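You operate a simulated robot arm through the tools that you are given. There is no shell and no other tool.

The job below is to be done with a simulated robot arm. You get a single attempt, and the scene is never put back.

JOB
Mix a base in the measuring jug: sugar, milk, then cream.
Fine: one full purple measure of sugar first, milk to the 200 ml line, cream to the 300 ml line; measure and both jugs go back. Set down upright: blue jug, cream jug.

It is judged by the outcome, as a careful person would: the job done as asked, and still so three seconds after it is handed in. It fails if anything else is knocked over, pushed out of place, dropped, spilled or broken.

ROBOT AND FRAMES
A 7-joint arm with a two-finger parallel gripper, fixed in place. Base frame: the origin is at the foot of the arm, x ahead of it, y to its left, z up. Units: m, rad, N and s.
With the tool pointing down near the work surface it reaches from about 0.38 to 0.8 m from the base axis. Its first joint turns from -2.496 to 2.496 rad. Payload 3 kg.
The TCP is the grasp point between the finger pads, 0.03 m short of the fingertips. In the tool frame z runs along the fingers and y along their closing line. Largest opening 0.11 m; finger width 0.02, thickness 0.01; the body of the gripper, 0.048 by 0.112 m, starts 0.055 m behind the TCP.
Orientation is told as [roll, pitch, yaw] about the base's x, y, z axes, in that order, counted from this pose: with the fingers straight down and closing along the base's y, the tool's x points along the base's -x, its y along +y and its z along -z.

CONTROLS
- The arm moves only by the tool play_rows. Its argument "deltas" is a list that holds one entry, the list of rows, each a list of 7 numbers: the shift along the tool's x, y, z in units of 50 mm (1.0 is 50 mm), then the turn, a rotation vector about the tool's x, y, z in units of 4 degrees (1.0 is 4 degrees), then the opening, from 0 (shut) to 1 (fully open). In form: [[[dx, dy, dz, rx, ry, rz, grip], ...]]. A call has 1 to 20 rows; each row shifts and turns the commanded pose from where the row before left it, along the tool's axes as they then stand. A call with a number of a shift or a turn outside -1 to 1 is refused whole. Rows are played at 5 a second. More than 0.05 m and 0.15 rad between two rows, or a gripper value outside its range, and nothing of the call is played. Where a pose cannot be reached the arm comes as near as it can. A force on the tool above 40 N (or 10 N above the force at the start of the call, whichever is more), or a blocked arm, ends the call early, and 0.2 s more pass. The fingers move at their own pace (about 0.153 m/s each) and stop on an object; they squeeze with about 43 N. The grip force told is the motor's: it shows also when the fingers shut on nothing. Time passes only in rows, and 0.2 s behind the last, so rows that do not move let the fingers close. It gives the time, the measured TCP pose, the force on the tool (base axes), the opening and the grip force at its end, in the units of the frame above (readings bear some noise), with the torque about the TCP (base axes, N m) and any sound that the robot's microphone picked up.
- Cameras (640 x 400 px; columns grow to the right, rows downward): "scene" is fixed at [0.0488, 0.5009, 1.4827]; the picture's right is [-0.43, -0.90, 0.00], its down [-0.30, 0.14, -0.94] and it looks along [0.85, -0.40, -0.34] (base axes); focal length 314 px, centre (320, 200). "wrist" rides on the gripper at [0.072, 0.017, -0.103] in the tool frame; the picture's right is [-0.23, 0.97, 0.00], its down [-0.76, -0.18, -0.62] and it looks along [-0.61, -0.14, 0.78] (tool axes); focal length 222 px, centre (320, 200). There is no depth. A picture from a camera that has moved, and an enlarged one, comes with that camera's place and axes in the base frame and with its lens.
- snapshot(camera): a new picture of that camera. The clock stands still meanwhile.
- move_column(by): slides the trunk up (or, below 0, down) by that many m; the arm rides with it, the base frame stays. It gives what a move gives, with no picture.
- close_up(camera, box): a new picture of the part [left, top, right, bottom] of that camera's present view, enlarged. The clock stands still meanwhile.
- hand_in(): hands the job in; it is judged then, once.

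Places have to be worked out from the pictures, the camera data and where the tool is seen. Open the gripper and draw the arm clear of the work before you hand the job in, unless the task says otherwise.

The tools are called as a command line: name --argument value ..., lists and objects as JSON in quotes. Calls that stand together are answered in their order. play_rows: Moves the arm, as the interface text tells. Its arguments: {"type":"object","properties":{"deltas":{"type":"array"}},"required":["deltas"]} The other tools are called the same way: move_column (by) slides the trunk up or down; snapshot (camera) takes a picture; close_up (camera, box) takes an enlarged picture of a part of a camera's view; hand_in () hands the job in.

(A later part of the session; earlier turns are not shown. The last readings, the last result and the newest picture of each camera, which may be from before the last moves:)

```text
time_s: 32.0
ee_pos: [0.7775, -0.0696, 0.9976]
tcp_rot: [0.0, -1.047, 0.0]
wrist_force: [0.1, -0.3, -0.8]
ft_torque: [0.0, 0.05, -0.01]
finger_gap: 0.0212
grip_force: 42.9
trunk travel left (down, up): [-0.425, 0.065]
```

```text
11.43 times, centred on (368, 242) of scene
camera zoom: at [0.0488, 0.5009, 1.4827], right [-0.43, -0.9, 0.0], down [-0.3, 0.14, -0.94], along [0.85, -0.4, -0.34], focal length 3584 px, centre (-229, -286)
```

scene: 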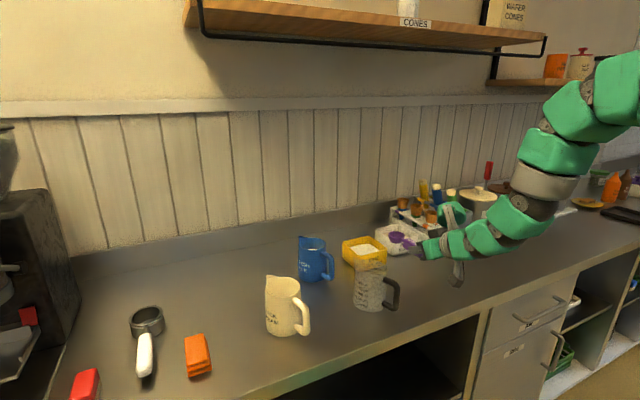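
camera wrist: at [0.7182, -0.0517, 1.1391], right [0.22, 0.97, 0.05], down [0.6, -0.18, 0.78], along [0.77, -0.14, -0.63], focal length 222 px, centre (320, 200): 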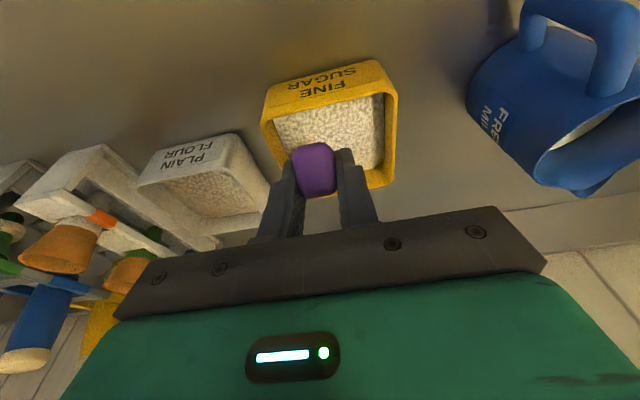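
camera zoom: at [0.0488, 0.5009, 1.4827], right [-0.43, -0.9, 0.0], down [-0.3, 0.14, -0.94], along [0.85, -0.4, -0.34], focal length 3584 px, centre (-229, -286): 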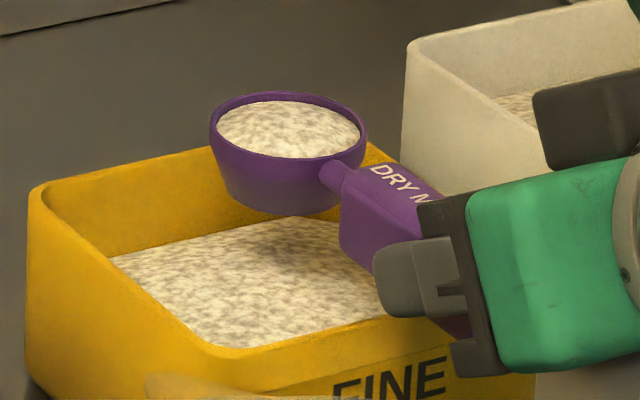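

The bowl touched the tub floor briefly (12 N) and has come up holding sugar. I'll zoom in to judge whether it's full and whether the measure slipped in the grip.

close_up --camera "scene" --box '[352, 227, 384, 247]'

close_up --camera "wrist" --box '[240, 60, 420, 220]'

```text
16.00 times, centred on (368, 237) of scene
camera zoom: at [0.0488, 0.5009, 1.4827], right [-0.43, -0.9, 0.0], down [-0.3, 0.14, -0.94], along [0.85, -0.4, -0.34], focal length 5018 px, centre (-448, -392)
```

zoom: 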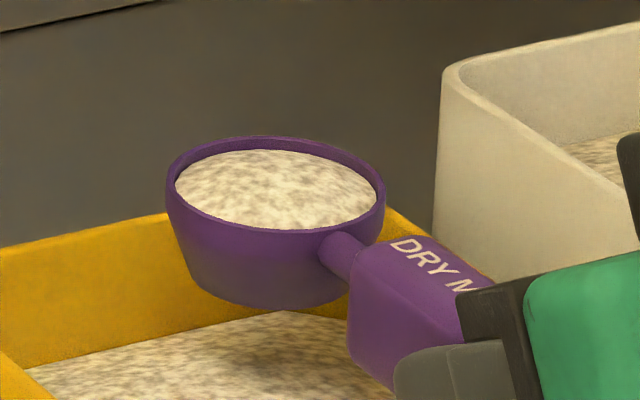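

```text
2.50 times, centred on (330, 140) of wrist
camera zoom: at [0.6512, -0.052, 0.9855], right [0.11, 0.97, 0.2], down [-0.16, -0.18, 0.97], along [0.98, -0.14, 0.13], focal length 555 px, centre (295, 350)
```

zoom: 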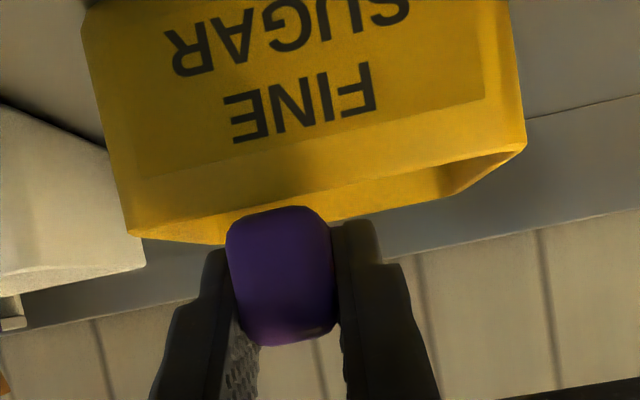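

The measure looks full or nearly so, with the sugar disc spanning the whole inner rim and lying about 2 mm below the lip. To be sure, I'll dip again over the tub and compare the level. First I'll tip part way and watch.

play_rows --deltas '[[[-0.048, 0, 0.007, 0, 0.979, 0, 0], [-0.048, 0, 0.004, 0, 0.979, 0, 0], [-0.048, 0, 0, 0, 0.979, 0, 0], [-0.048, 0, -0.003, 0, 0.979, 0, 0], [-0.065, 0, 0.019, 0, 0.979, 0, 0], [-0.066, 0, 0.015, 0, 0.979, 0, 0], [0, 0, 0, 0, 0, 0, 0]]]'

close_up --camera "scene" --box '[340, 225, 396, 260]'

```text
time_s: 33.6
ee_pos: [0.7884, -0.069, 1.0073]
tcp_rot: [-0.001, -0.634, -0.001]
wrist_force: [-0.9, 0.6, -0.6]
ft_torque: [-0.02, -0.03, 0.0]
finger_gap: 0.0214
grip_force: 42.4
trunk travel left (down, up): [-0.425, 0.065]
```

```text
11.43 times, centred on (368, 242) of scene
camera zoom: at [0.0488, 0.5009, 1.4827], right [-0.43, -0.9, 0.0], down [-0.3, 0.14, -0.94], along [0.85, -0.4, -0.34], focal length 3584 px, centre (-229, -286)
```

zoom: 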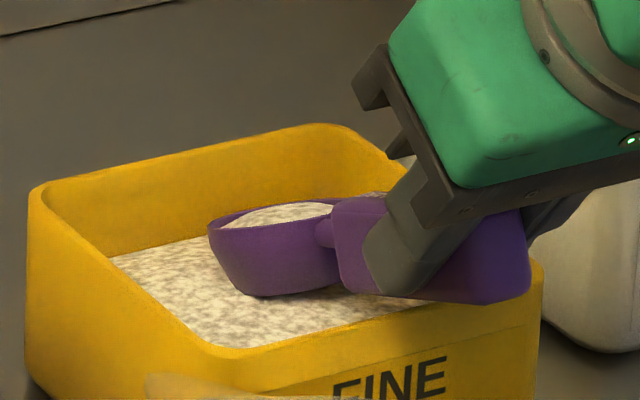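

At 23° tilt the sugar is still held, so it behaves like a granular material. I'll continue to full tilt and dip again.

play_rows --deltas '[[[-0.067, 0, 0.01, 0, 0.979, 0, 0], [-0.075, 0, 0.027, 0, 0.979, 0, 0], [-0.077, 0, 0.022, 0, 0.979, 0, 0], [-0.078, 0, 0.016, 0, 0.979, 0, 0], [-0.081, 0, 0.039, 0, 0.979, 0, 0], [-0.084, 0, 0.034, 0, 0.979, 0, 0], [0, 0, 0, 0, 0, 0, 0]]]'

close_up --camera "scene" --box '[340, 230, 396, 265]'

```text
time_s: 35.2
ee_pos: [0.8127, -0.0702, 1.0115]
tcp_rot: [0.0, -0.226, -0.002]
wrist_force: [1.2, 1.0, 5.4]
ft_torque: [0.02, -0.44, 0.03]
finger_gap: 0.0211
grip_force: 42.7
trunk travel left (down, up): [-0.425, 0.065]
```

```text
11.43 times, centred on (368, 248) of scene
camera zoom: at [0.0488, 0.5009, 1.4827], right [-0.43, -0.9, 0.0], down [-0.3, 0.14, -0.94], along [0.85, -0.4, -0.34], focal length 3584 px, centre (-229, -343)
```

zoom: 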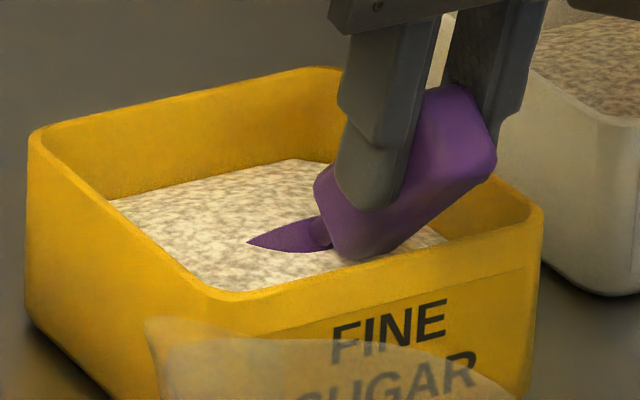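

The bowl is submerged again with a light 5 N floor touch. I'll level it out along the same rising path.

play_rows --deltas '[[[0.05, 0, -0.08, 0, -0.979, 0, 0], [0.07, 0, -0.053, 0, -0.979, 0, 0], [0.079, 0, -0.011, 0, -0.979, 0, 0], [0.078, 0, -0.016, 0, -0.979, 0, 0], [0.077, 0, -0.022, 0, -0.979, 0, 0], [0.068, 0, -0.005, 0, -0.979, 0, 0], [0.067, 0, -0.01, 0, -0.979, 0, 0], [0.066, 0, -0.014, 0, -0.979, 0, 0], [0.048, 0, 0.006, 0, -0.979, 0, 0], [0.048, 0, 0.003, 0, -0.979, 0, 0], [0.048, 0, 0, 0, -0.979, 0, 0], [0.048, 0, -0.004, 0, -0.979, 0, 0], [-0.2, 0, -0.115, 0, 0, 0, 0], [0, 0, 0, 0, 0, 0, 0]]]'

close_up --camera "scene" --box '[352, 222, 384, 242]'

close_up --camera "scene" --box '[310, 190, 470, 290]'

```text
time_s: 38.2
ee_pos: [0.7781, -0.0671, 1.0132]
tcp_rot: [0.0, -1.046, 0.0]
wrist_force: [-0.8, -0.6, -0.5]
ft_torque: [0.02, 0.01, 0.0]
finger_gap: 0.0211
grip_force: 42.6
trunk travel left (down, up): [-0.425, 0.065]
```

```text
16.00 times, centred on (368, 232) of scene
camera zoom: at [0.0488, 0.5009, 1.4827], right [-0.43, -0.9, 0.0], down [-0.3, 0.14, -0.94], along [0.85, -0.4, -0.34], focal length 5018 px, centre (-448, -312)
```

zoom: 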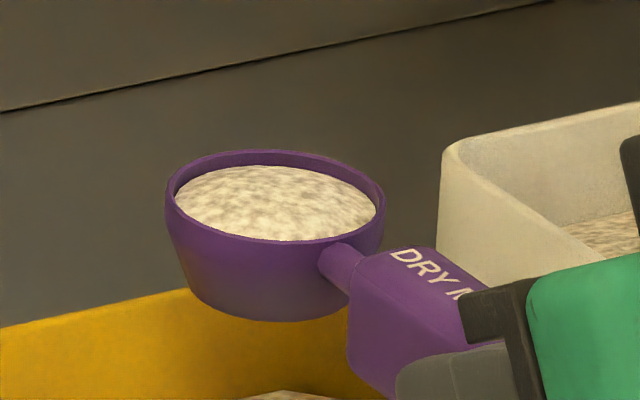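

```text
4.00 times, centred on (390, 240) of scene
camera zoom: at [0.0488, 0.5009, 1.4827], right [-0.43, -0.9, 0.0], down [-0.3, 0.14, -0.94], along [0.85, -0.4, -0.34], focal length 1254 px, centre (40, 40)
```

zoom: 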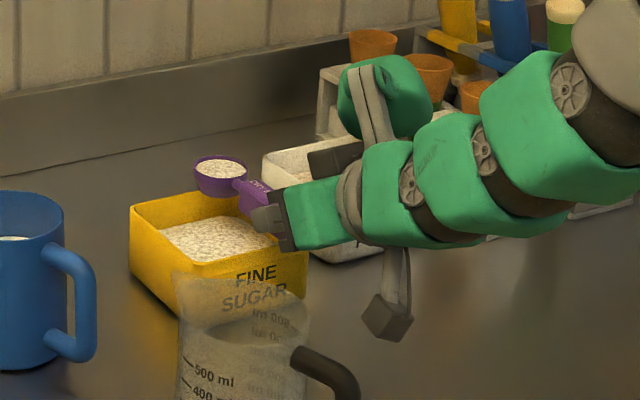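

The second dip gives the same level, so it may be the measure's cap, or it may be limited by the exit tilt. To tell which, I'll tilt the full measure slowly above the tub and see at what angle it starts losing sugar.

play_rows --deltas '[[[-0.52, 0, -0.3, 0, 0, 0, 0], [0, 0, 0, 0, 0.979, 0, 0], [0, 0, 0, 0, 0.979, 0, 0], [0, 0, 0, 0, 0.979, 0, 0], [0, 0, 0, 0, 0.979, 0, 0], [0, 0, 0, 0, 0.979, 0, 0], [0, 0, 0, 0, 0.979, 0, 0], [0, 0, 0, 0, 0.979, 0, 0], [0, 0, 0, 0, 0.979, 0, 0], [0, 0, 0, 0, 0, 0, 0]]]'

close_up --camera "scene" --box '[345, 225, 393, 255]'

```text
time_s: 40.4
ee_pos: [0.7773, -0.0683, 1.0426]
tcp_rot: [0.001, -0.497, -0.002]
wrist_force: [-0.1, -0.2, -1.0]
ft_torque: [-0.02, 0.06, -0.01]
finger_gap: 0.021
grip_force: 42.8
trunk travel left (down, up): [-0.425, 0.065]
```

```text
13.33 times, centred on (369, 240) of scene
camera zoom: at [0.0488, 0.5009, 1.4827], right [-0.43, -0.9, 0.0], down [-0.3, 0.14, -0.94], along [0.85, -0.4, -0.34], focal length 4182 px, centre (-333, -333)
```

zoom: 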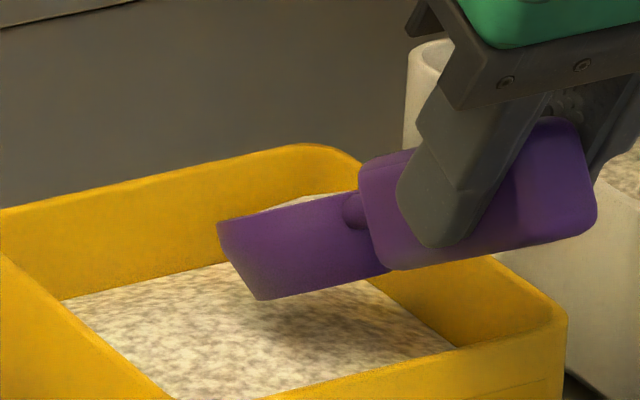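

Edge-on, the sugar shows as a slight dome above the rim line, so the measure is heaped full and its edge only looks low. I'll level it here and compare, in case this tilt lost some sugar.

play_rows --deltas '[[[0, 0, 0, 0, -0.979, 0, 0], [0, 0, 0, 0, -0.979, 0, 0], [0, 0, 0, 0, -0.979, 0, 0], [0, 0, 0, 0, -0.979, 0, 0], [0, 0, 0, 0, -0.979, 0, 0], [0, 0, 0, 0, -0.979, 0, 0], [0, 0, 0, 0, -0.979, 0, 0], [0, 0, 0, 0, -0.979, 0, 0], [0, 0, 0, 0, 0, 0, 0]]]'

close_up --camera "scene" --box '[352, 217, 384, 237]'

```text
time_s: 42.4
ee_pos: [0.7796, -0.0696, 1.0421]
tcp_rot: [0.001, -1.046, -0.001]
wrist_force: [-0.2, 0.8, -1.1]
ft_torque: [0.02, 0.01, -0.02]
finger_gap: 0.0212
grip_force: 42.8
trunk travel left (down, up): [-0.425, 0.065]
```

```text
16.00 times, centred on (368, 227) of scene
camera zoom: at [0.0488, 0.5009, 1.4827], right [-0.43, -0.9, 0.0], down [-0.3, 0.14, -0.94], along [0.85, -0.4, -0.34], focal length 5018 px, centre (-448, -232)
```

zoom: 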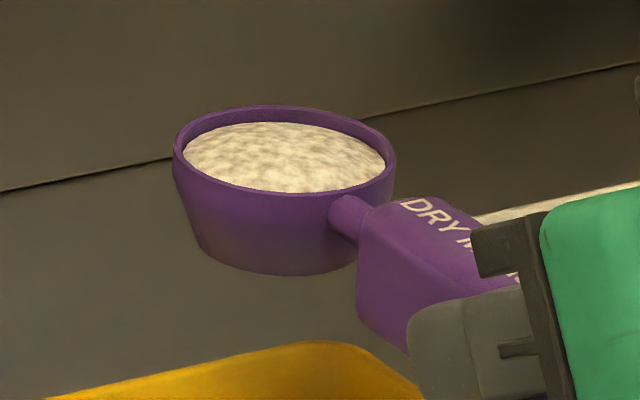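

I can't rule out a small loss from that tilt, so I'll do one last dip, staying just off the tub floor, and then carry the measure level without tilting it again.

play_rows --deltas '[[[-0.028, 0, 0.048, 0, 0.979, 0, 0], [-0.031, 0, 0.046, 0, 0.979, 0, 0], [-0.034, 0, 0.044, 0, 0.979, 0, 0], [-0.037, 0, 0.042, 0, 0.979, 0, 0], [-0.04, 0, 0.039, 0, 0.979, 0, 0], [-0.043, 0, 0.036, 0, 0.979, 0, 0], [-0.045, 0, 0.033, 0, 0.979, 0, 0], [-0.047, 0, 0.03, 0, 0.979, 0, 0], [-0.049, 0, 0.027, 0, 0.979, 0, 0], [-0.051, 0, 0.023, 0, 0.979, 0, 0], [-0.052, 0, 0.02, 0, 0.979, 0, 0], [-0.054, 0, 0.016, 0, 0.979, 0, 0], [0.0325, 0, 0.141, 0, 0, 0, 0], [0.0325, 0, 0.141, 0, 0, 0, 0], [0.0325, 0, 0.141, 0, 0, 0, 0], [0.02, 0, 0.087, 0, 0, 0, 0], [0, 0, 0, 0, 0, 0, 0]]]'

close_up --camera "scene" --box '[340, 230, 396, 265]'

```text
time_s: 46.0
ee_pos: [0.8134, -0.068, 1.0165]
tcp_rot: [0.0, -0.226, 0.001]
wrist_force: [-0.4, -0.3, -0.8]
ft_torque: [-0.02, 0.03, 0.01]
finger_gap: 0.0214
grip_force: 43.2
trunk travel left (down, up): [-0.425, 0.065]
```

```text
11.43 times, centred on (368, 248) of scene
camera zoom: at [0.0488, 0.5009, 1.4827], right [-0.43, -0.9, 0.0], down [-0.3, 0.14, -0.94], along [0.85, -0.4, -0.34], focal length 3584 px, centre (-229, -343)
```

zoom: 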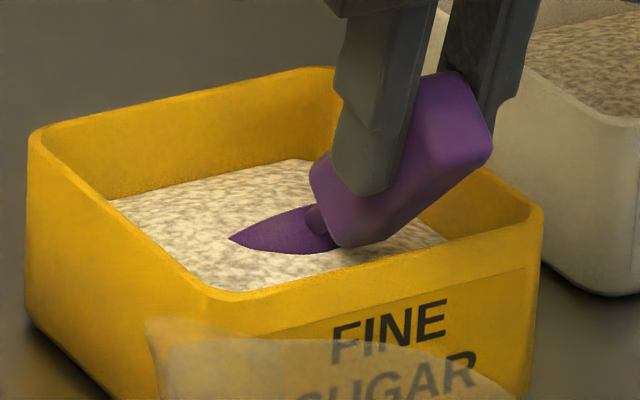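

I'll go 4 mm lower, pause, then level out and rise.

play_rows --deltas '[[[0.0, 0, 0.045, 0, 0, 0, 0], [0.0, 0, 0.04, 0, 0, 0, 0], [0, 0, 0, 0, 0, 0, 0], [0.075, 0, -0.05, 0, -0.979, 0, 0], [0.075, 0, -0.05, 0, -0.979, 0, 0], [0.079, 0, -0.011, 0, -0.979, 0, 0], [0.078, 0, -0.016, 0, -0.979, 0, 0], [0.077, 0, -0.022, 0, -0.979, 0, 0], [0.068, 0, -0.005, 0, -0.979, 0, 0], [0.067, 0, -0.01, 0, -0.979, 0, 0], [0.066, 0, -0.014, 0, -0.979, 0, 0], [0.048, 0, 0.006, 0, -0.979, 0, 0], [0.048, 0, 0.003, 0, -0.979, 0, 0], [0.048, 0, 0, 0, -0.979, 0, 0], [0.048, 0, -0.004, 0, -0.979, 0, 0], [-0.2, 0, -0.115, 0, 0, 0, 0], [-0.3, 0, -0.173, 0, 0, 0, 0], [0, 0, 0, 0, 0, 0, 0]]]'

close_up --camera "scene" --box '[352, 217, 384, 237]'

close_up --camera "scene" --box '[310, 200, 470, 300]'

```text
time_s: 49.8
ee_pos: [0.7772, -0.0699, 1.0292]
tcp_rot: [-0.001, -1.05, 0.001]
wrist_force: [-0.9, -0.1, -0.3]
ft_torque: [0.02, 0.07, 0.0]
finger_gap: 0.0209
grip_force: 43.4
trunk travel left (down, up): [-0.425, 0.065]
```

```text
16.00 times, centred on (368, 227) of scene
camera zoom: at [0.0488, 0.5009, 1.4827], right [-0.43, -0.9, 0.0], down [-0.3, 0.14, -0.94], along [0.85, -0.4, -0.34], focal length 5018 px, centre (-448, -232)
```

zoom: 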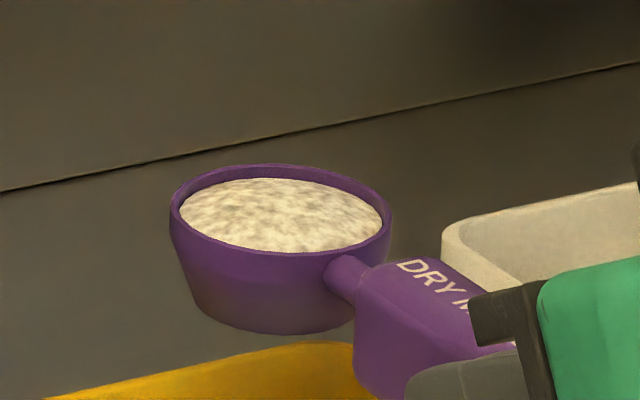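

```text
4.00 times, centred on (390, 250) of scene
camera zoom: at [0.0488, 0.5009, 1.4827], right [-0.43, -0.9, 0.0], down [-0.3, 0.14, -0.94], along [0.85, -0.4, -0.34], focal length 1254 px, centre (40, 0)
```

zoom: 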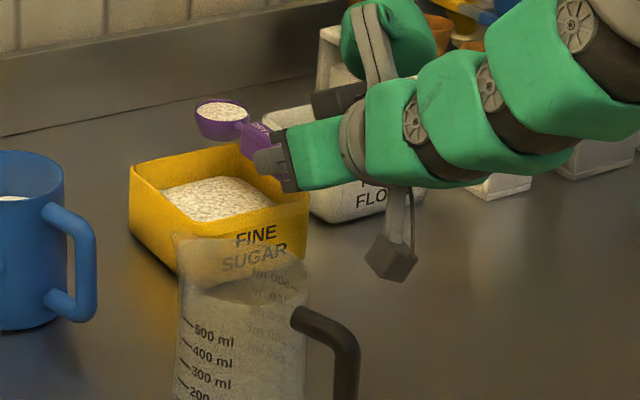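

The sugar level is consistent across dips, so I take this as one full measure. Before carrying it over, I'll zoom on the measuring jug to locate its opening and rim height.

close_up --camera "scene" --box '[340, 250, 410, 320]'

snapshot --camera "wrist"

```text
5.71 times, centred on (375, 285) of scene
camera zoom: at [0.0488, 0.5009, 1.4827], right [-0.43, -0.9, 0.0], down [-0.3, 0.14, -0.94], along [0.85, -0.4, -0.34], focal length 1792 px, centre (6, -286)
```

zoom: 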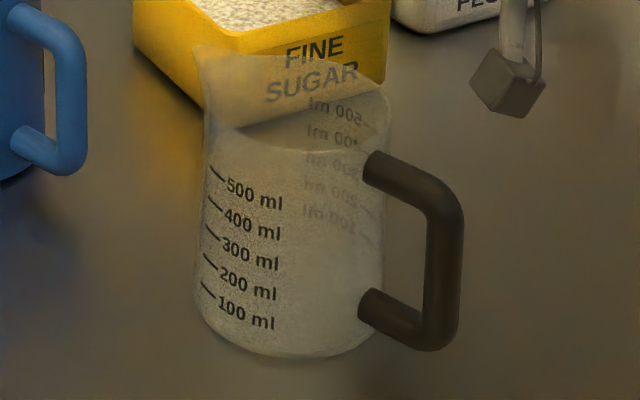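

```text
taken
camera wrist: at [0.651, -0.0524, 1.0179], right [0.11, 0.97, 0.2], down [-0.16, -0.18, 0.97], along [0.98, -0.14, 0.13], focal length 222 px, centre (320, 200)
```

wrist: 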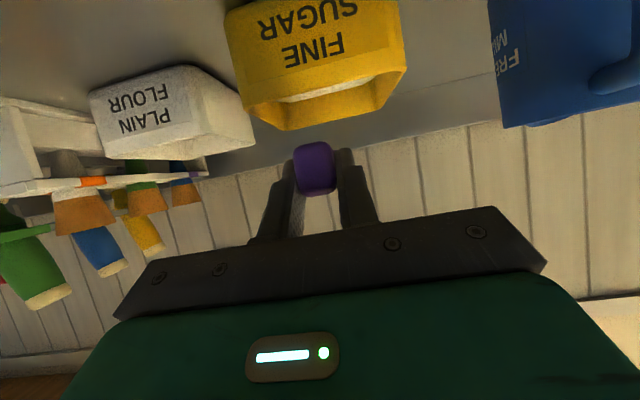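

The measuring jug's axis is at (0.666, 0.053), radius ≈0.044, rim z≈1.013. I'll lift the full measure, retract, and carry it over above the jug opening, level and gently.

play_rows --deltas '[[[-0.346, 0, -0.2, 0, 0, 0, 0], [-0.346, 0, -0.2, 0, 0, 0, 0], [-0.346, 0, -0.2, 0, 0, 0, 0], [0.32, 0, -0.554, 0, 0, 0, 0], [0.32, 0, -0.554, 0, 0, 0, 0], [0.32, 0, -0.554, 0, 0, 0, 0], [0.32, 0, -0.554, 0, 0, 0, 0], [0.32, 0, -0.554, 0, 0, 0, 0], [0.32, 0, -0.554, 0, 0, 0, 0], [0.32, 0, -0.554, 0, 0, 0, 0], [0, 0.41, 0, 0, 0, 0, 0], [0, 0.41, 0, 0, 0, 0, 0], [0, 0.41, 0, 0, 0, 0, 0], [0, 0.41, 0, 0, 0, 0, 0], [0, 0.41, 0, 0, 0, 0, 0], [0, 0.41, 0, 0, 0, 0, 0], [0, 0, 0, 0, 0, 0, 0]]]'

close_up --camera "scene" --box '[310, 220, 470, 320]'

snapshot --camera "scene"

```text
time_s: 53.4
ee_pos: [0.6056, 0.0393, 1.0997]
tcp_rot: [-0.001, -1.047, 0.0]
wrist_force: [0.1, -0.4, -0.3]
ft_torque: [0.0, 0.02, 0.02]
finger_gap: 0.0212
grip_force: 42.9
out of reach, approached as far as the arm can: row 9, 10, 11, 12, 14
trunk travel left (down, up): [-0.425, 0.065]
```

```text
4.00 times, centred on (390, 270) of scene
camera zoom: at [0.0488, 0.5009, 1.4827], right [-0.43, -0.9, 0.0], down [-0.3, 0.14, -0.94], along [0.85, -0.4, -0.34], focal length 1254 px, centre (40, -80)
```

zoom: 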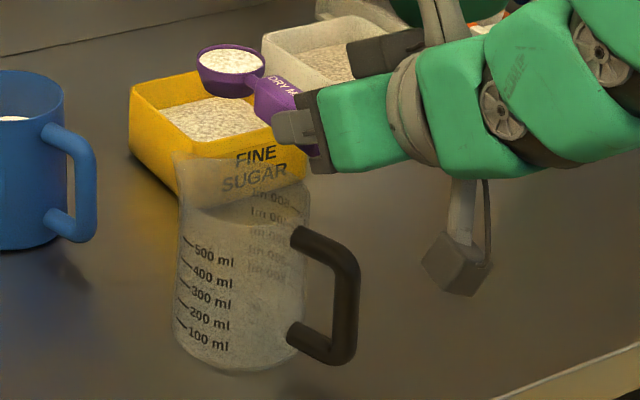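

```text
taken
```

scene: 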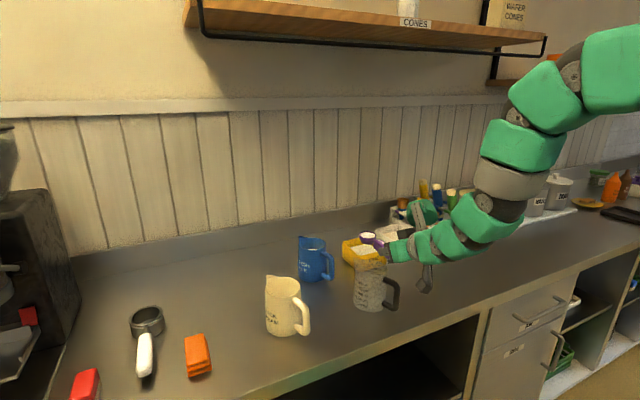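

The arm is at its inner reach limit (x≈0.606) and the bowl is at about (0.708, 0.039), still full. I'll raise it, align y with the jug, and tilt to ~30° while drawing back. The sugar holds at that angle.

play_rows --deltas '[[[-0.346, 0.137, -0.2, 0, 0, 0, 0], [-0.346, 0.137, -0.2, 0, 0, 0, 0], [0.038, 0, -0.066, 0, 0.9, 0, 0], [0.042, 0, -0.063, 0, 0.9, 0, 0], [0.047, 0, -0.06, 0, 0.9, 0, 0], [0.051, 0, -0.057, 0, 0.9, 0, 0], [0.054, 0, -0.053, 0, 0.9, 0, 0], [0.058, 0, -0.049, 0, 0.9, 0, 0], [0, 0, 0, 0, 0, 0, 0]]]'

close_up --camera "scene" --box '[310, 210, 470, 310]'

snapshot --camera "wrist"

```text
time_s: 55.4
ee_pos: [0.5829, 0.0543, 1.1409]
tcp_rot: [0.0, -0.668, 0.0]
wrist_force: [0.2, -0.3, -0.4]
ft_torque: [-0.01, 0.06, -0.03]
finger_gap: 0.021
grip_force: 43.1
trunk travel left (down, up): [-0.425, 0.065]
```

```text
4.00 times, centred on (390, 260) of scene
camera zoom: at [0.0488, 0.5009, 1.4827], right [-0.43, -0.9, 0.0], down [-0.3, 0.14, -0.94], along [0.85, -0.4, -0.34], focal length 1254 px, centre (40, -40)
```

zoom: 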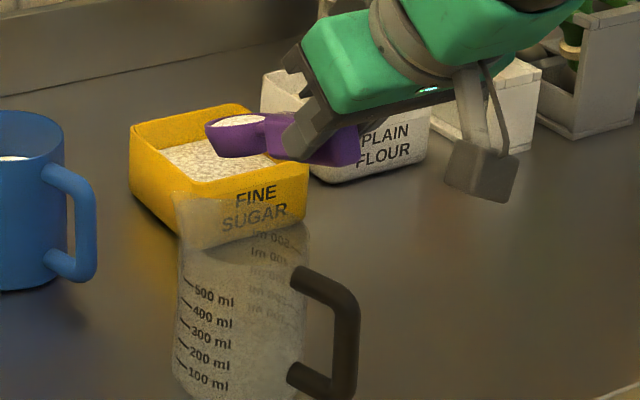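

```text
taken
camera wrist: at [0.4609, 0.0707, 1.1759], right [0.18, 0.97, 0.14], down [0.21, -0.18, 0.96], along [0.96, -0.14, -0.24], focal length 222 px, centre (320, 200)
```

wrist: 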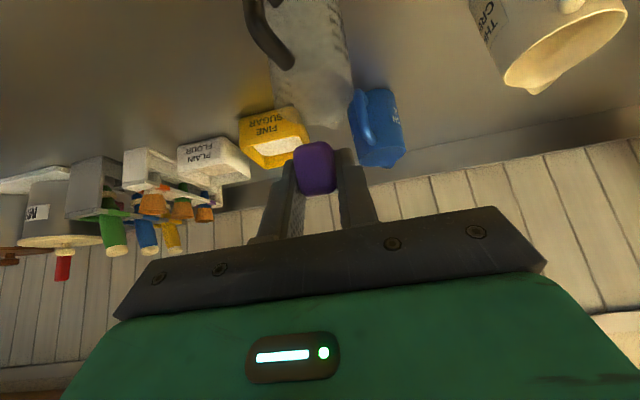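

Geometry checks out, with the bowl at (0.675, 0.054, 1.097) directly over the jug opening. I'll tip further, keeping the pouring lip over the jug's centre.

play_rows --deltas '[[[0, 0, 0, 0, 0.975, 0, 0], [0, 0, 0, 0, 0.975, 0, 0], [0, 0, 0, 0, 0.975, 0, 0], [0, 0, 0, 0, 0.975, 0, 0], [0, 0, 0, 0, 0.975, 0, 0], [0, 0, 0, 0, 0.975, 0, 0], [-0.16, 0, 0.043, 0, 1, 0, 0], [-0.163, 0, 0.031, 0, 1, 0, 0], [0, 0, 0, 0, 0, 0, 0]]]'

close_up --camera "scene" --box '[310, 210, 470, 310]'

```text
time_s: 57.4
ee_pos: [0.5981, 0.0546, 1.1398]
tcp_rot: [-0.002, -0.121, 0.001]
wrist_force: [-0.2, 0.1, -1.3]
ft_torque: [0.01, -0.01, 0.03]
finger_gap: 0.0211
grip_force: 42.8
trunk travel left (down, up): [-0.425, 0.065]
```

```text
4.00 times, centred on (390, 260) of scene
camera zoom: at [0.0488, 0.5009, 1.4827], right [-0.43, -0.9, 0.0], down [-0.3, 0.14, -0.94], along [0.85, -0.4, -0.34], focal length 1254 px, centre (40, -40)
```

zoom: 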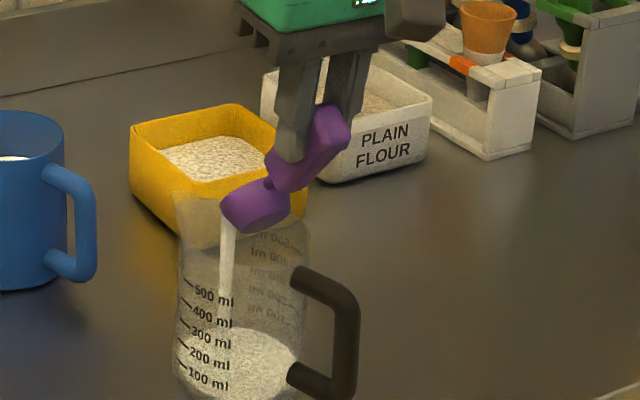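

Sugar is streaming into the jug inside the walls. I'll continue tipping to empty the measure.

play_rows --deltas '[[[-0.165, 0, 0.02, 0, 1, 0, 0], [-0.166, 0, 0.008, 0, 1, 0, 0], [-0.166, 0, -0.003, 0, 1, 0, 0], [-0.165, 0, -0.015, 0, 1, 0, 0], [-0.164, 0, -0.026, 0, 1, 0, 0], [-0.162, 0, -0.038, 0, 1, 0, 0], [-0.159, 0, -0.049, 0, 1, 0, 0], [-0.155, 0, -0.06, 0, 1, 0, 0], [-0.15, 0, -0.07, 0, 1, 0, 0], [0, 0, 0, 0, 0, 0, 0], [0, 0, 0, 0, 0, 0, 0], [0, 0, 0, 0, 0, 0, 0]]]'

close_up --camera "scene" --box '[310, 210, 470, 310]'

snapshot --camera "scene"

```text
time_s: 60.0
ee_pos: [0.627, 0.0514, 1.1056]
tcp_rot: [-0.002, 0.438, 0.001]
wrist_force: [-0.4, 0.4, -0.5]
ft_torque: [0.0, -0.03, -0.01]
finger_gap: 0.0214
grip_force: 42.7
out of reach, approached as far as the arm can: row 7, 8, 9
trunk travel left (down, up): [-0.425, 0.065]
```

```text
4.00 times, centred on (390, 260) of scene
camera zoom: at [0.0488, 0.5009, 1.4827], right [-0.43, -0.9, 0.0], down [-0.3, 0.14, -0.94], along [0.85, -0.4, -0.34], focal length 1254 px, centre (40, -40)
```

zoom: 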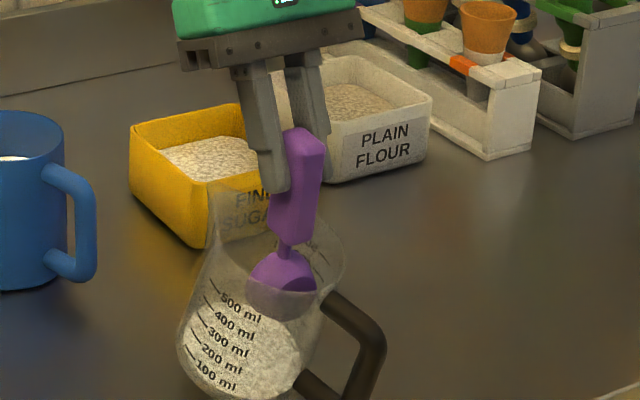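

```text
taken
```

scene: 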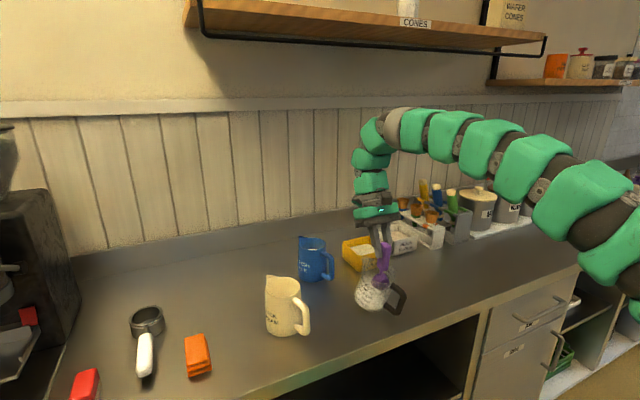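

The last rows went out of reach. The arm sagged, and the bowl's back is pressing on the jug's near inner wall and tilting the jug toward the robot. The sugar is still inside. I'll undo this gently by easing the measure forward, away from that wall, so the jug settles upright under control.

play_rows --deltas '[[[-0.045, 0, -0.021, 0, -0.5, 0, 0], [-0.045, 0, -0.021, 0, -0.5, 0, 0], [-0.046, 0, -0.02, 0, -0.5, 0, 0], [-0.047, 0, -0.018, 0, -0.5, 0, 0], [0, 0, 0, 0, 0, 0, 0]]]'

close_up --camera "scene" --box '[330, 220, 430, 320]'

```text
time_s: 61.2
ee_pos: [0.6365, 0.0523, 1.1068]
tcp_rot: [-0.001, 0.299, 0.001]
wrist_force: [-0.8, 0.3, 0.5]
ft_torque: [-0.02, 0.0, 0.0]
finger_gap: 0.0212
grip_force: 42.7
trunk travel left (down, up): [-0.425, 0.065]
```

```text
4.00 times, centred on (380, 270) of scene
camera zoom: at [0.0488, 0.5009, 1.4827], right [-0.43, -0.9, 0.0], down [-0.3, 0.14, -0.94], along [0.85, -0.4, -0.34], focal length 1254 px, centre (80, -80)
```

zoom: 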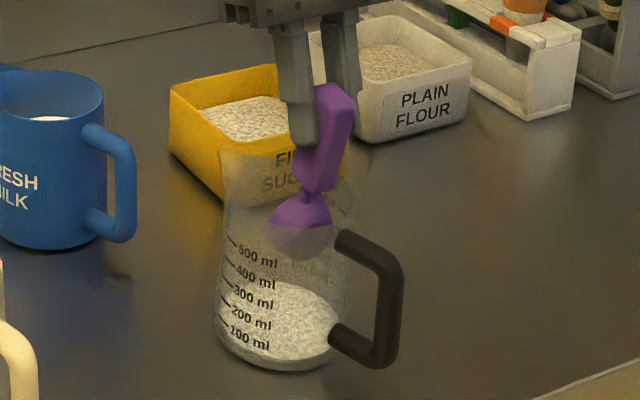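

The jug has settled back nearly upright. I'll raise the measure straight up out of it in small steps.

play_rows --deltas '[[[0.064, 0, -0.21, 0, 0, 0, 0], [0.064, 0, -0.21, 0, 0, 0, 0], [0.064, 0, -0.21, 0, 0, 0, 0], [0, 0, 0, 0, 0, 0, 0]]]'

close_up --camera "scene" --box '[330, 220, 430, 320]'

```text
time_s: 62.2
ee_pos: [0.6361, 0.0507, 1.1394]
tcp_rot: [0.001, 0.298, -0.001]
wrist_force: [0.0, 0.2, -1.2]
ft_torque: [0.01, 0.02, 0.01]
finger_gap: 0.0209
grip_force: 43.1
trunk travel left (down, up): [-0.425, 0.065]
```

```text
4.00 times, centred on (380, 270) of scene
camera zoom: at [0.0488, 0.5009, 1.4827], right [-0.43, -0.9, 0.0], down [-0.3, 0.14, -0.94], along [0.85, -0.4, -0.34], focal length 1254 px, centre (80, -80)
```

zoom: 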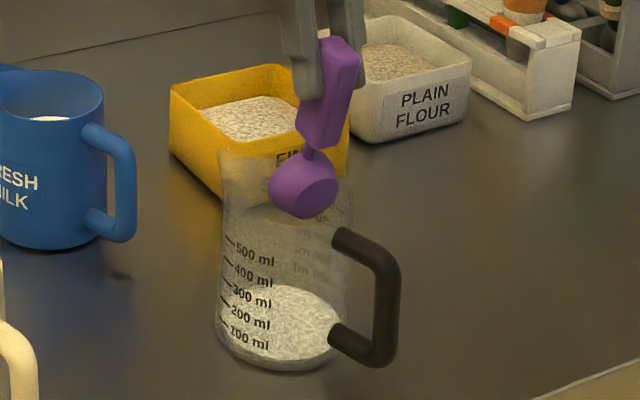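

The jug stands exactly where it was, since the 500 ml mark is at the same pixel. It holds a thin ~30 ml layer of sugar and none is on the counter. I'll now bring the measure back level while moving right toward its original spot.

play_rows --deltas '[[[0.188, 0, -0.047, 0, -1, 0, 0], [0.184, 0, -0.06, 0, -1, 0, 0], [0.18, 0, -0.073, 0, -1, 0, 0], [0.174, 0, -0.085, 0, -1, 0, 0], [0.168, 0, -0.097, 0, -1, 0, 0], [0.161, 0, -0.1085, 0, -1, 0, 0], [0, -0.6, 0, 0, -1, 0, 0], [0, -0.6, 0, 0, -1, 0, 0], [0, -0.6, 0, 0, -1, 0, 0], [0, -0.6, 0, 0, -1, 0, 0], [0, -0.6, 0, 0, -1, 0, 0], [0, -0.6, 0, 0, -1, 0, 0], [0, -0.6, 0, 0, -1, 0, 0], [0, -0.6, 0, 0, -1, 0, 0], [-0.08, 0, 0.065, 0, -0.875, 0, 0], [-0.076, 0, 0.07, 0, -0.875, 0, 0], [-0.0715, 0, 0.074, 0, -0.875, 0, 0], [-0.067, 0, 0.078, 0, -0.875, 0, 0], [-0.062, 0, 0.082, 0, -0.875, 0, 0], [-0.057, 0, 0.086, 0, -0.875, 0, 0]]]'

close_up --camera "scene" --box '[330, 200, 490, 300]'

close_up --camera "scene" --box '[340, 250, 410, 320]'

```text
time_s: 66.4
ee_pos: [0.6189, -0.1879, 1.169]
tcp_rot: [0.003, -1.046, -0.001]
wrist_force: [0.3, -0.4, -0.4]
ft_torque: [0.01, 0.02, -0.04]
finger_gap: 0.0214
grip_force: 43.2
trunk travel left (down, up): [-0.425, 0.065]
```

```text
4.00 times, centred on (410, 250) of scene
camera zoom: at [0.0488, 0.5009, 1.4827], right [-0.43, -0.9, 0.0], down [-0.3, 0.14, -0.94], along [0.85, -0.4, -0.34], focal length 1254 px, centre (-40, 0)
```

zoom: 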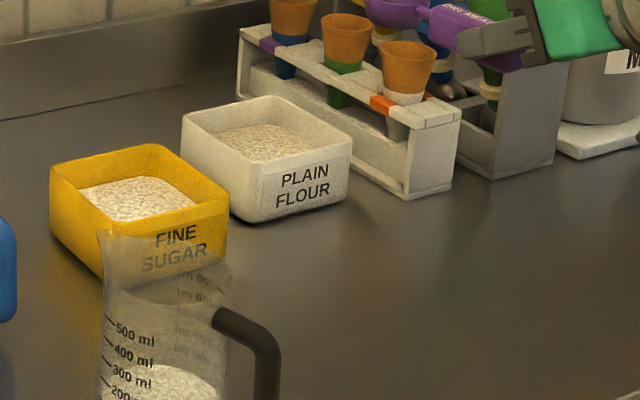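

```text
5.71 times, centred on (375, 285) of scene
camera zoom: at [0.0488, 0.5009, 1.4827], right [-0.43, -0.9, 0.0], down [-0.3, 0.14, -0.94], along [0.85, -0.4, -0.34], focal length 1792 px, centre (6, -286)
```

zoom: 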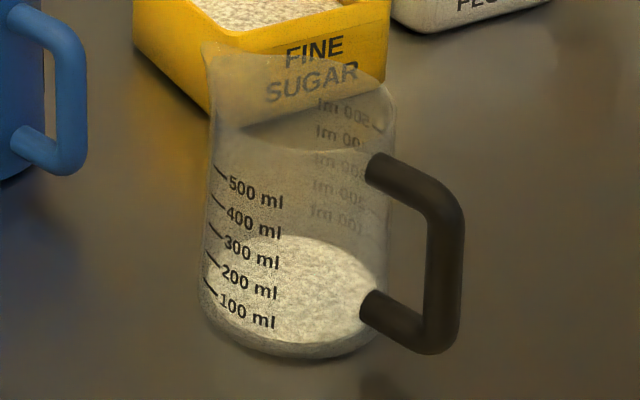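

Sugar sits in the jug below the 100 ml line. The jug has shifted only about 3 mm and stands upright. I'll lower the measure toward its original place.

play_rows --deltas '[[[0.747, -0.02, 0.385, 0, 0, 0, 0], [0.727, -0.02, 0.42, 0, 0, 0, 0], [0.727, -0.02, 0.42, 0, 0, 0, 0], [0.727, 0, 0.42, 0, 0, 0, 0], [0.727, 0, 0.42, 0, 0, 0, 0], [0, 0, 0, 0, 0, 0, 0]]]'

close_up --camera "scene" --box '[400, 240, 496, 300]'

```text
time_s: 67.8
ee_pos: [0.6147, -0.1931, 0.9584]
tcp_rot: [0.001, -1.046, 0.001]
wrist_force: [-0.7, -0.2, -0.2]
ft_torque: [-0.02, 0.04, -0.01]
finger_gap: 0.021
grip_force: 42.6
trunk travel left (down, up): [-0.425, 0.065]
```

```text
6.67 times, centred on (448, 270) of scene
camera zoom: at [0.0488, 0.5009, 1.4827], right [-0.43, -0.9, 0.0], down [-0.3, 0.14, -0.94], along [0.85, -0.4, -0.34], focal length 2091 px, centre (-533, -267)
```

zoom: 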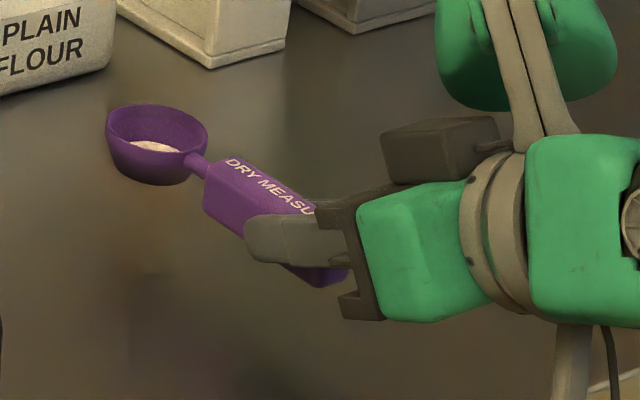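

The bowl still holds some sugar at the bottom, because 85° of tilt wasn't enough for the granules to slide off the sloped wall. I'll go back over the jug and this time roll the measure about its own axis to turn it well past 90°. First I'll lift and carry it back over the jug.

play_rows --deltas '[[[-0.589, 0, -0.34, 0, 0, 0, 0], [-0.589, 0, -0.34, 0, 0, 0, 0], [-0.589, 0, -0.34, 0, 0, 0, 0], [-0.589, 0, -0.34, 0, 0, 0, 0], [-0.589, 0, -0.34, 0, 0, 0, 0], [0, 0.615, 0, 0, 0, 0, 0], [0, 0.615, 0, 0, 0, 0, 0], [0, 0.615, 0, 0, 0, 0, 0], [0, 0.615, 0, 0, 0, 0, 0], [0, 0.615, 0, 0, 0, 0, 0], [0, 0.615, 0, 0, 0, 0, 0], [0, 0.615, 0, 0, 0, 0, 0], [0, 0.615, 0, 0, 0, 0, 0], [0, 0, 0, 0, 0, 0, 0]]]'

close_up --camera "scene" --box '[340, 200, 420, 250]'

```text
time_s: 70.8
ee_pos: [0.6147, 0.0552, 1.1317]
tcp_rot: [0.001, -1.046, 0.001]
wrist_force: [0.2, -0.1, -1.1]
ft_torque: [-0.03, -0.01, -0.03]
finger_gap: 0.0211
grip_force: 43.2
trunk travel left (down, up): [-0.425, 0.065]
```

```text
8.00 times, centred on (380, 225) of scene
camera zoom: at [0.0488, 0.5009, 1.4827], right [-0.43, -0.9, 0.0], down [-0.3, 0.14, -0.94], along [0.85, -0.4, -0.34], focal length 2509 px, centre (-160, 0)
```

zoom: 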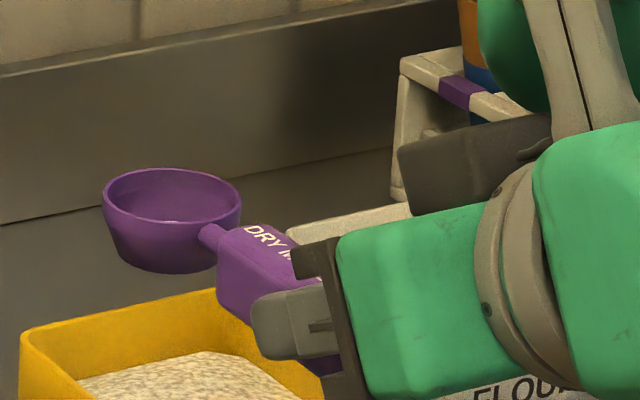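

The measure is level over the jug, with only a trace of sugar visible from here. I'll tilt it to about 38° over the opening, then roll.

play_rows --deltas '[[[0.02, 0, -0.035, 0, 0.95, 0, 0], [0.022, 0, -0.033, 0, 0.95, 0, 0], [0.024, 0, -0.032, 0, 0.95, 0, 0], [0.026, 0, -0.03, 0, 0.95, 0, 0], [0.028, 0, -0.028, 0, 0.95, 0, 0], [0.03, 0, -0.026, 0, 0.95, 0, 0], [0.032, 0, -0.024, 0, 0.95, 0, 0], [0.033, 0, -0.022, 0, 0.95, 0, 0], [0.034, 0, -0.02, 0, 0.95, 0, 0], [0.036, 0, -0.018, 0, 0.95, 0, 0], [0, 0, 0, 0, 0, 0, 0]]]'

close_up --camera "scene" --box '[320, 200, 440, 320]'

```text
time_s: 73.2
ee_pos: [0.5946, 0.0543, 1.1286]
tcp_rot: [-0.002, -0.383, 0.0]
wrist_force: [0.1, -0.2, -0.3]
ft_torque: [-0.04, 0.06, -0.02]
finger_gap: 0.0213
grip_force: 43.0
trunk travel left (down, up): [-0.425, 0.065]
```

```text
3.33 times, centred on (380, 260) of scene
camera zoom: at [0.0488, 0.5009, 1.4827], right [-0.43, -0.9, 0.0], down [-0.3, 0.14, -0.94], along [0.85, -0.4, -0.34], focal length 1045 px, centre (120, 0)
```

zoom: 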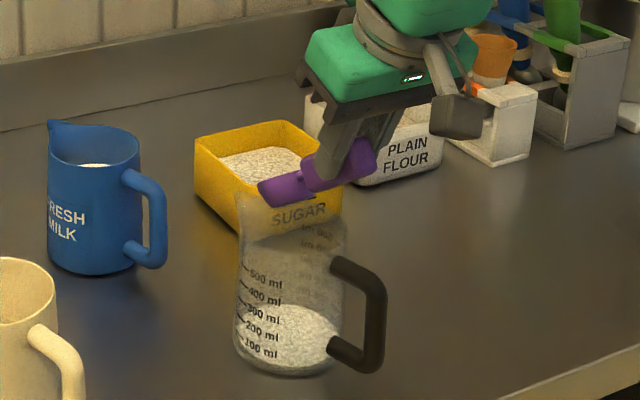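

The bowl is over the jug opening. Now I'll roll about the measure's own axis, the first 60° then a check.

play_rows --deltas '[[[0, 0, 0, 0.5, 0, -0.866, 0], [0, 0, 0, 0.5, 0, -0.866, 0], [0, 0, 0, 0.5, 0, -0.866, 0], [0, 0, 0, 0.5, 0, -0.866, 0], [0, 0, 0, 0.5, 0, -0.866, 0], [0, 0, 0, 0.5, 0, -0.866, 0], [0, 0, 0, 0.5, 0, -0.866, 0], [0, 0, 0, 0.5, 0, -0.866, 0], [0, 0, 0, 0.5, 0, -0.866, 0], [0, 0, 0, 0.5, 0, -0.866, 0], [0, 0, 0, 0.5, 0, -0.866, 0], [0, 0, 0, 0.5, 0, -0.866, 0], [0, 0, 0, 0.5, 0, -0.866, 0], [0, 0, 0, 0.5, 0, -0.866, 0], [0, 0, 0, 0.5, 0, -0.866, 0], [0, 0, 0, 0, 0, 0, 0]]]'

close_up --camera "scene" --box '[320, 200, 440, 320]'

```text
time_s: 76.6
ee_pos: [0.5947, 0.0551, 1.1303]
tcp_rot: [-0.752, -0.033, 0.847]
wrist_force: [0.2, 0.4, -0.7]
ft_torque: [0.0, 0.04, -0.01]
finger_gap: 0.0208
grip_force: 42.9
trunk travel left (down, up): [-0.425, 0.065]
```

```text
3.33 times, centred on (380, 260) of scene
camera zoom: at [0.0488, 0.5009, 1.4827], right [-0.43, -0.9, 0.0], down [-0.3, 0.14, -0.94], along [0.85, -0.4, -0.34], focal length 1045 px, centre (120, 0)
```

zoom: 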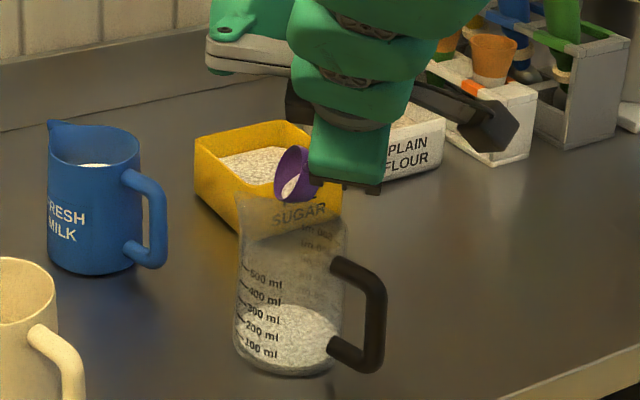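

The roll works, and the leftover sugar is visible in the bowl facing the camera. I'll continue rolling another 76° to tip it out.

play_rows --deltas '[[[0, 0, 0, 0.5, 0, -0.866, 0], [0, 0, 0, 0.5, 0, -0.866, 0], [0, 0, 0, 0.5, 0, -0.866, 0], [0, 0, 0, 0.5, 0, -0.866, 0], [0, 0, 0, 0.5, 0, -0.866, 0], [0, 0, 0, 0.5, 0, -0.866, 0], [0, 0, 0, 0.5, 0, -0.866, 0], [0, 0, 0, 0.5, 0, -0.866, 0], [0, 0, 0, 0.5, 0, -0.866, 0], [0, 0, 0, 0.5, 0, -0.866, 0], [0, 0, 0, 0, 0, 0, 0]]]'

close_up --camera "scene" --box '[320, 200, 440, 320]'

```text
time_s: 79.0
ee_pos: [0.5942, 0.0536, 1.1295]
tcp_rot: [-1.033, 0.44, 1.23]
wrist_force: [0.7, -0.5, -0.8]
ft_torque: [-0.01, 0.02, 0.0]
finger_gap: 0.0213
grip_force: 43.2
trunk travel left (down, up): [-0.425, 0.065]
```

```text
3.33 times, centred on (380, 260) of scene
camera zoom: at [0.0488, 0.5009, 1.4827], right [-0.43, -0.9, 0.0], down [-0.3, 0.14, -0.94], along [0.85, -0.4, -0.34], focal length 1045 px, centre (120, 0)
```

zoom: 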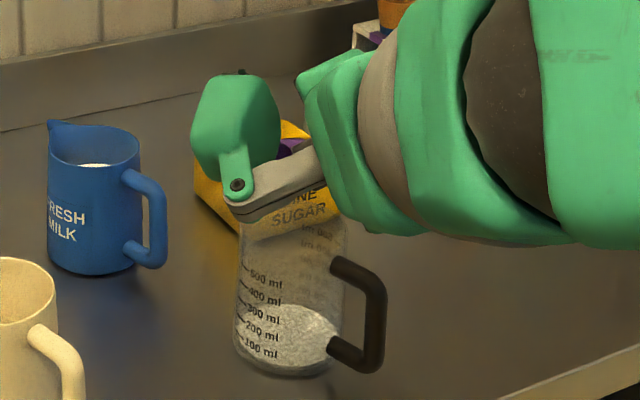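

The arm now blocks the scene view, so I'll check the bowl and surroundings with the wrist camera before rolling further.

snapshot --camera "wrist"

snapshot --camera "scene"

```text
taken
camera wrist: at [0.4864, 0.0407, 1.1946], right [-0.52, 0.03, -0.85], down [-0.12, 0.99, 0.1], along [0.84, 0.16, -0.51], focal length 222 px, centre (320, 200)
```

wrist: 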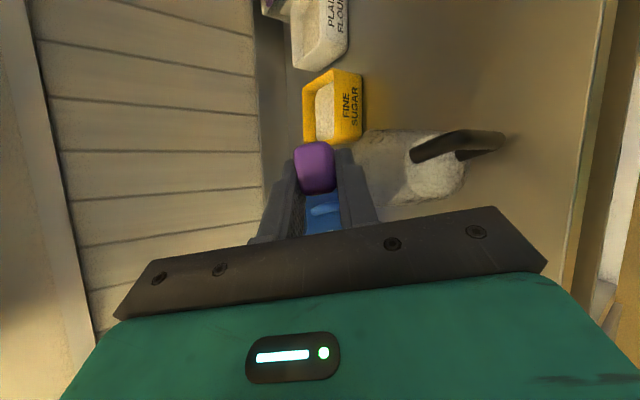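

```text
taken
```

scene: 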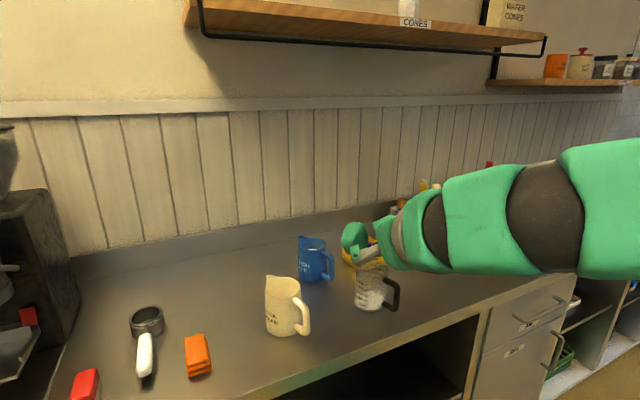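

Everything is clear, with the paddle and camera well away from the jugs. I'll roll 36° more to turn the bowl well past horizontal, then hold.

play_rows --deltas '[[[0, 0, 0, 0.5, 0, -0.866, 0], [0, 0, 0, 0.5, 0, -0.866, 0], [0, 0, 0, 0.5, 0, -0.866, 0], [0, 0, 0, 0.5, 0, -0.866, 0], [0, 0, 0, 0.5, 0, -0.866, 0], [0, 0, 0, 0.5, 0, -0.866, 0], [0, 0, 0, 0.5, 0, -0.866, 0], [0, 0, 0, 0.5, 0, -0.866, 0], [0, 0, 0, 0.5, 0, -0.866, 0], [0, 0, 0, 0, 0, 0, 0], [0, 0, 0, 0, 0, 0, 0], [0, 0, 0, 0, 0, 0, 0], [0, 0, 0, 0, 0, 0, 0], [0, 0, 0, 0, 0, 0, 0]]]'

close_up --camera "scene" --box '[320, 200, 440, 320]'

snapshot --camera "wrist"

```text
time_s: 82.0
ee_pos: [0.5963, 0.0547, 1.1287]
tcp_rot: [-1.143, 0.923, 1.551]
wrist_force: [-0.1, -0.8, 0.0]
ft_torque: [0.02, 0.01, -0.03]
finger_gap: 0.0212
grip_force: 42.9
trunk travel left (down, up): [-0.425, 0.065]
```

```text
3.33 times, centred on (380, 260) of scene
camera zoom: at [0.0488, 0.5009, 1.4827], right [-0.43, -0.9, 0.0], down [-0.3, 0.14, -0.94], along [0.85, -0.4, -0.34], focal length 1045 px, centre (120, 0)
```

zoom: 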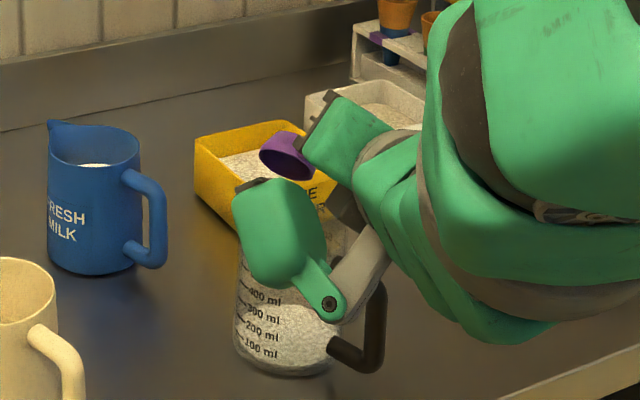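

```text
taken
camera wrist: at [0.4937, 0.0345, 1.203], right [-0.41, -0.56, -0.72], down [-0.48, 0.8, -0.35], along [0.77, 0.2, -0.6], focal length 222 px, centre (320, 200)
```

wrist: 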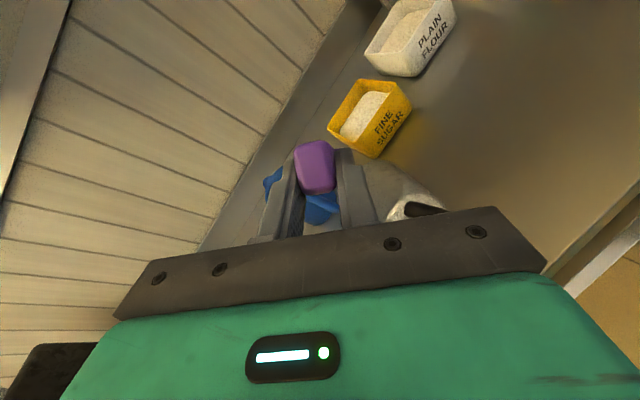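

The bowl is turned over. I'll zoom in on it to see whether it's empty.

close_up --camera "scene" --box '[355, 232, 395, 262]'

```text
13.33 times, centred on (375, 247) of scene
camera zoom: at [0.0488, 0.5009, 1.4827], right [-0.43, -0.9, 0.0], down [-0.3, 0.14, -0.94], along [0.85, -0.4, -0.34], focal length 4182 px, centre (-413, -427)
```

zoom: 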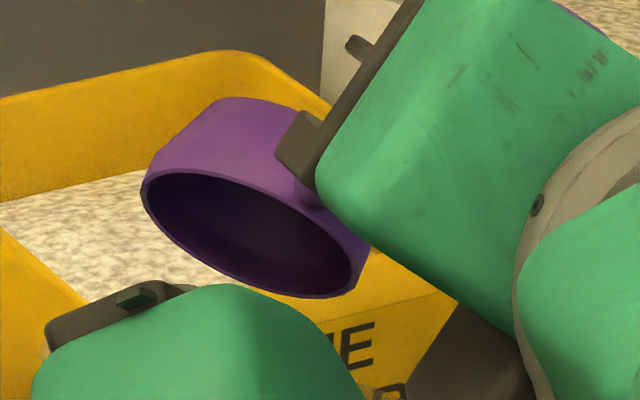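

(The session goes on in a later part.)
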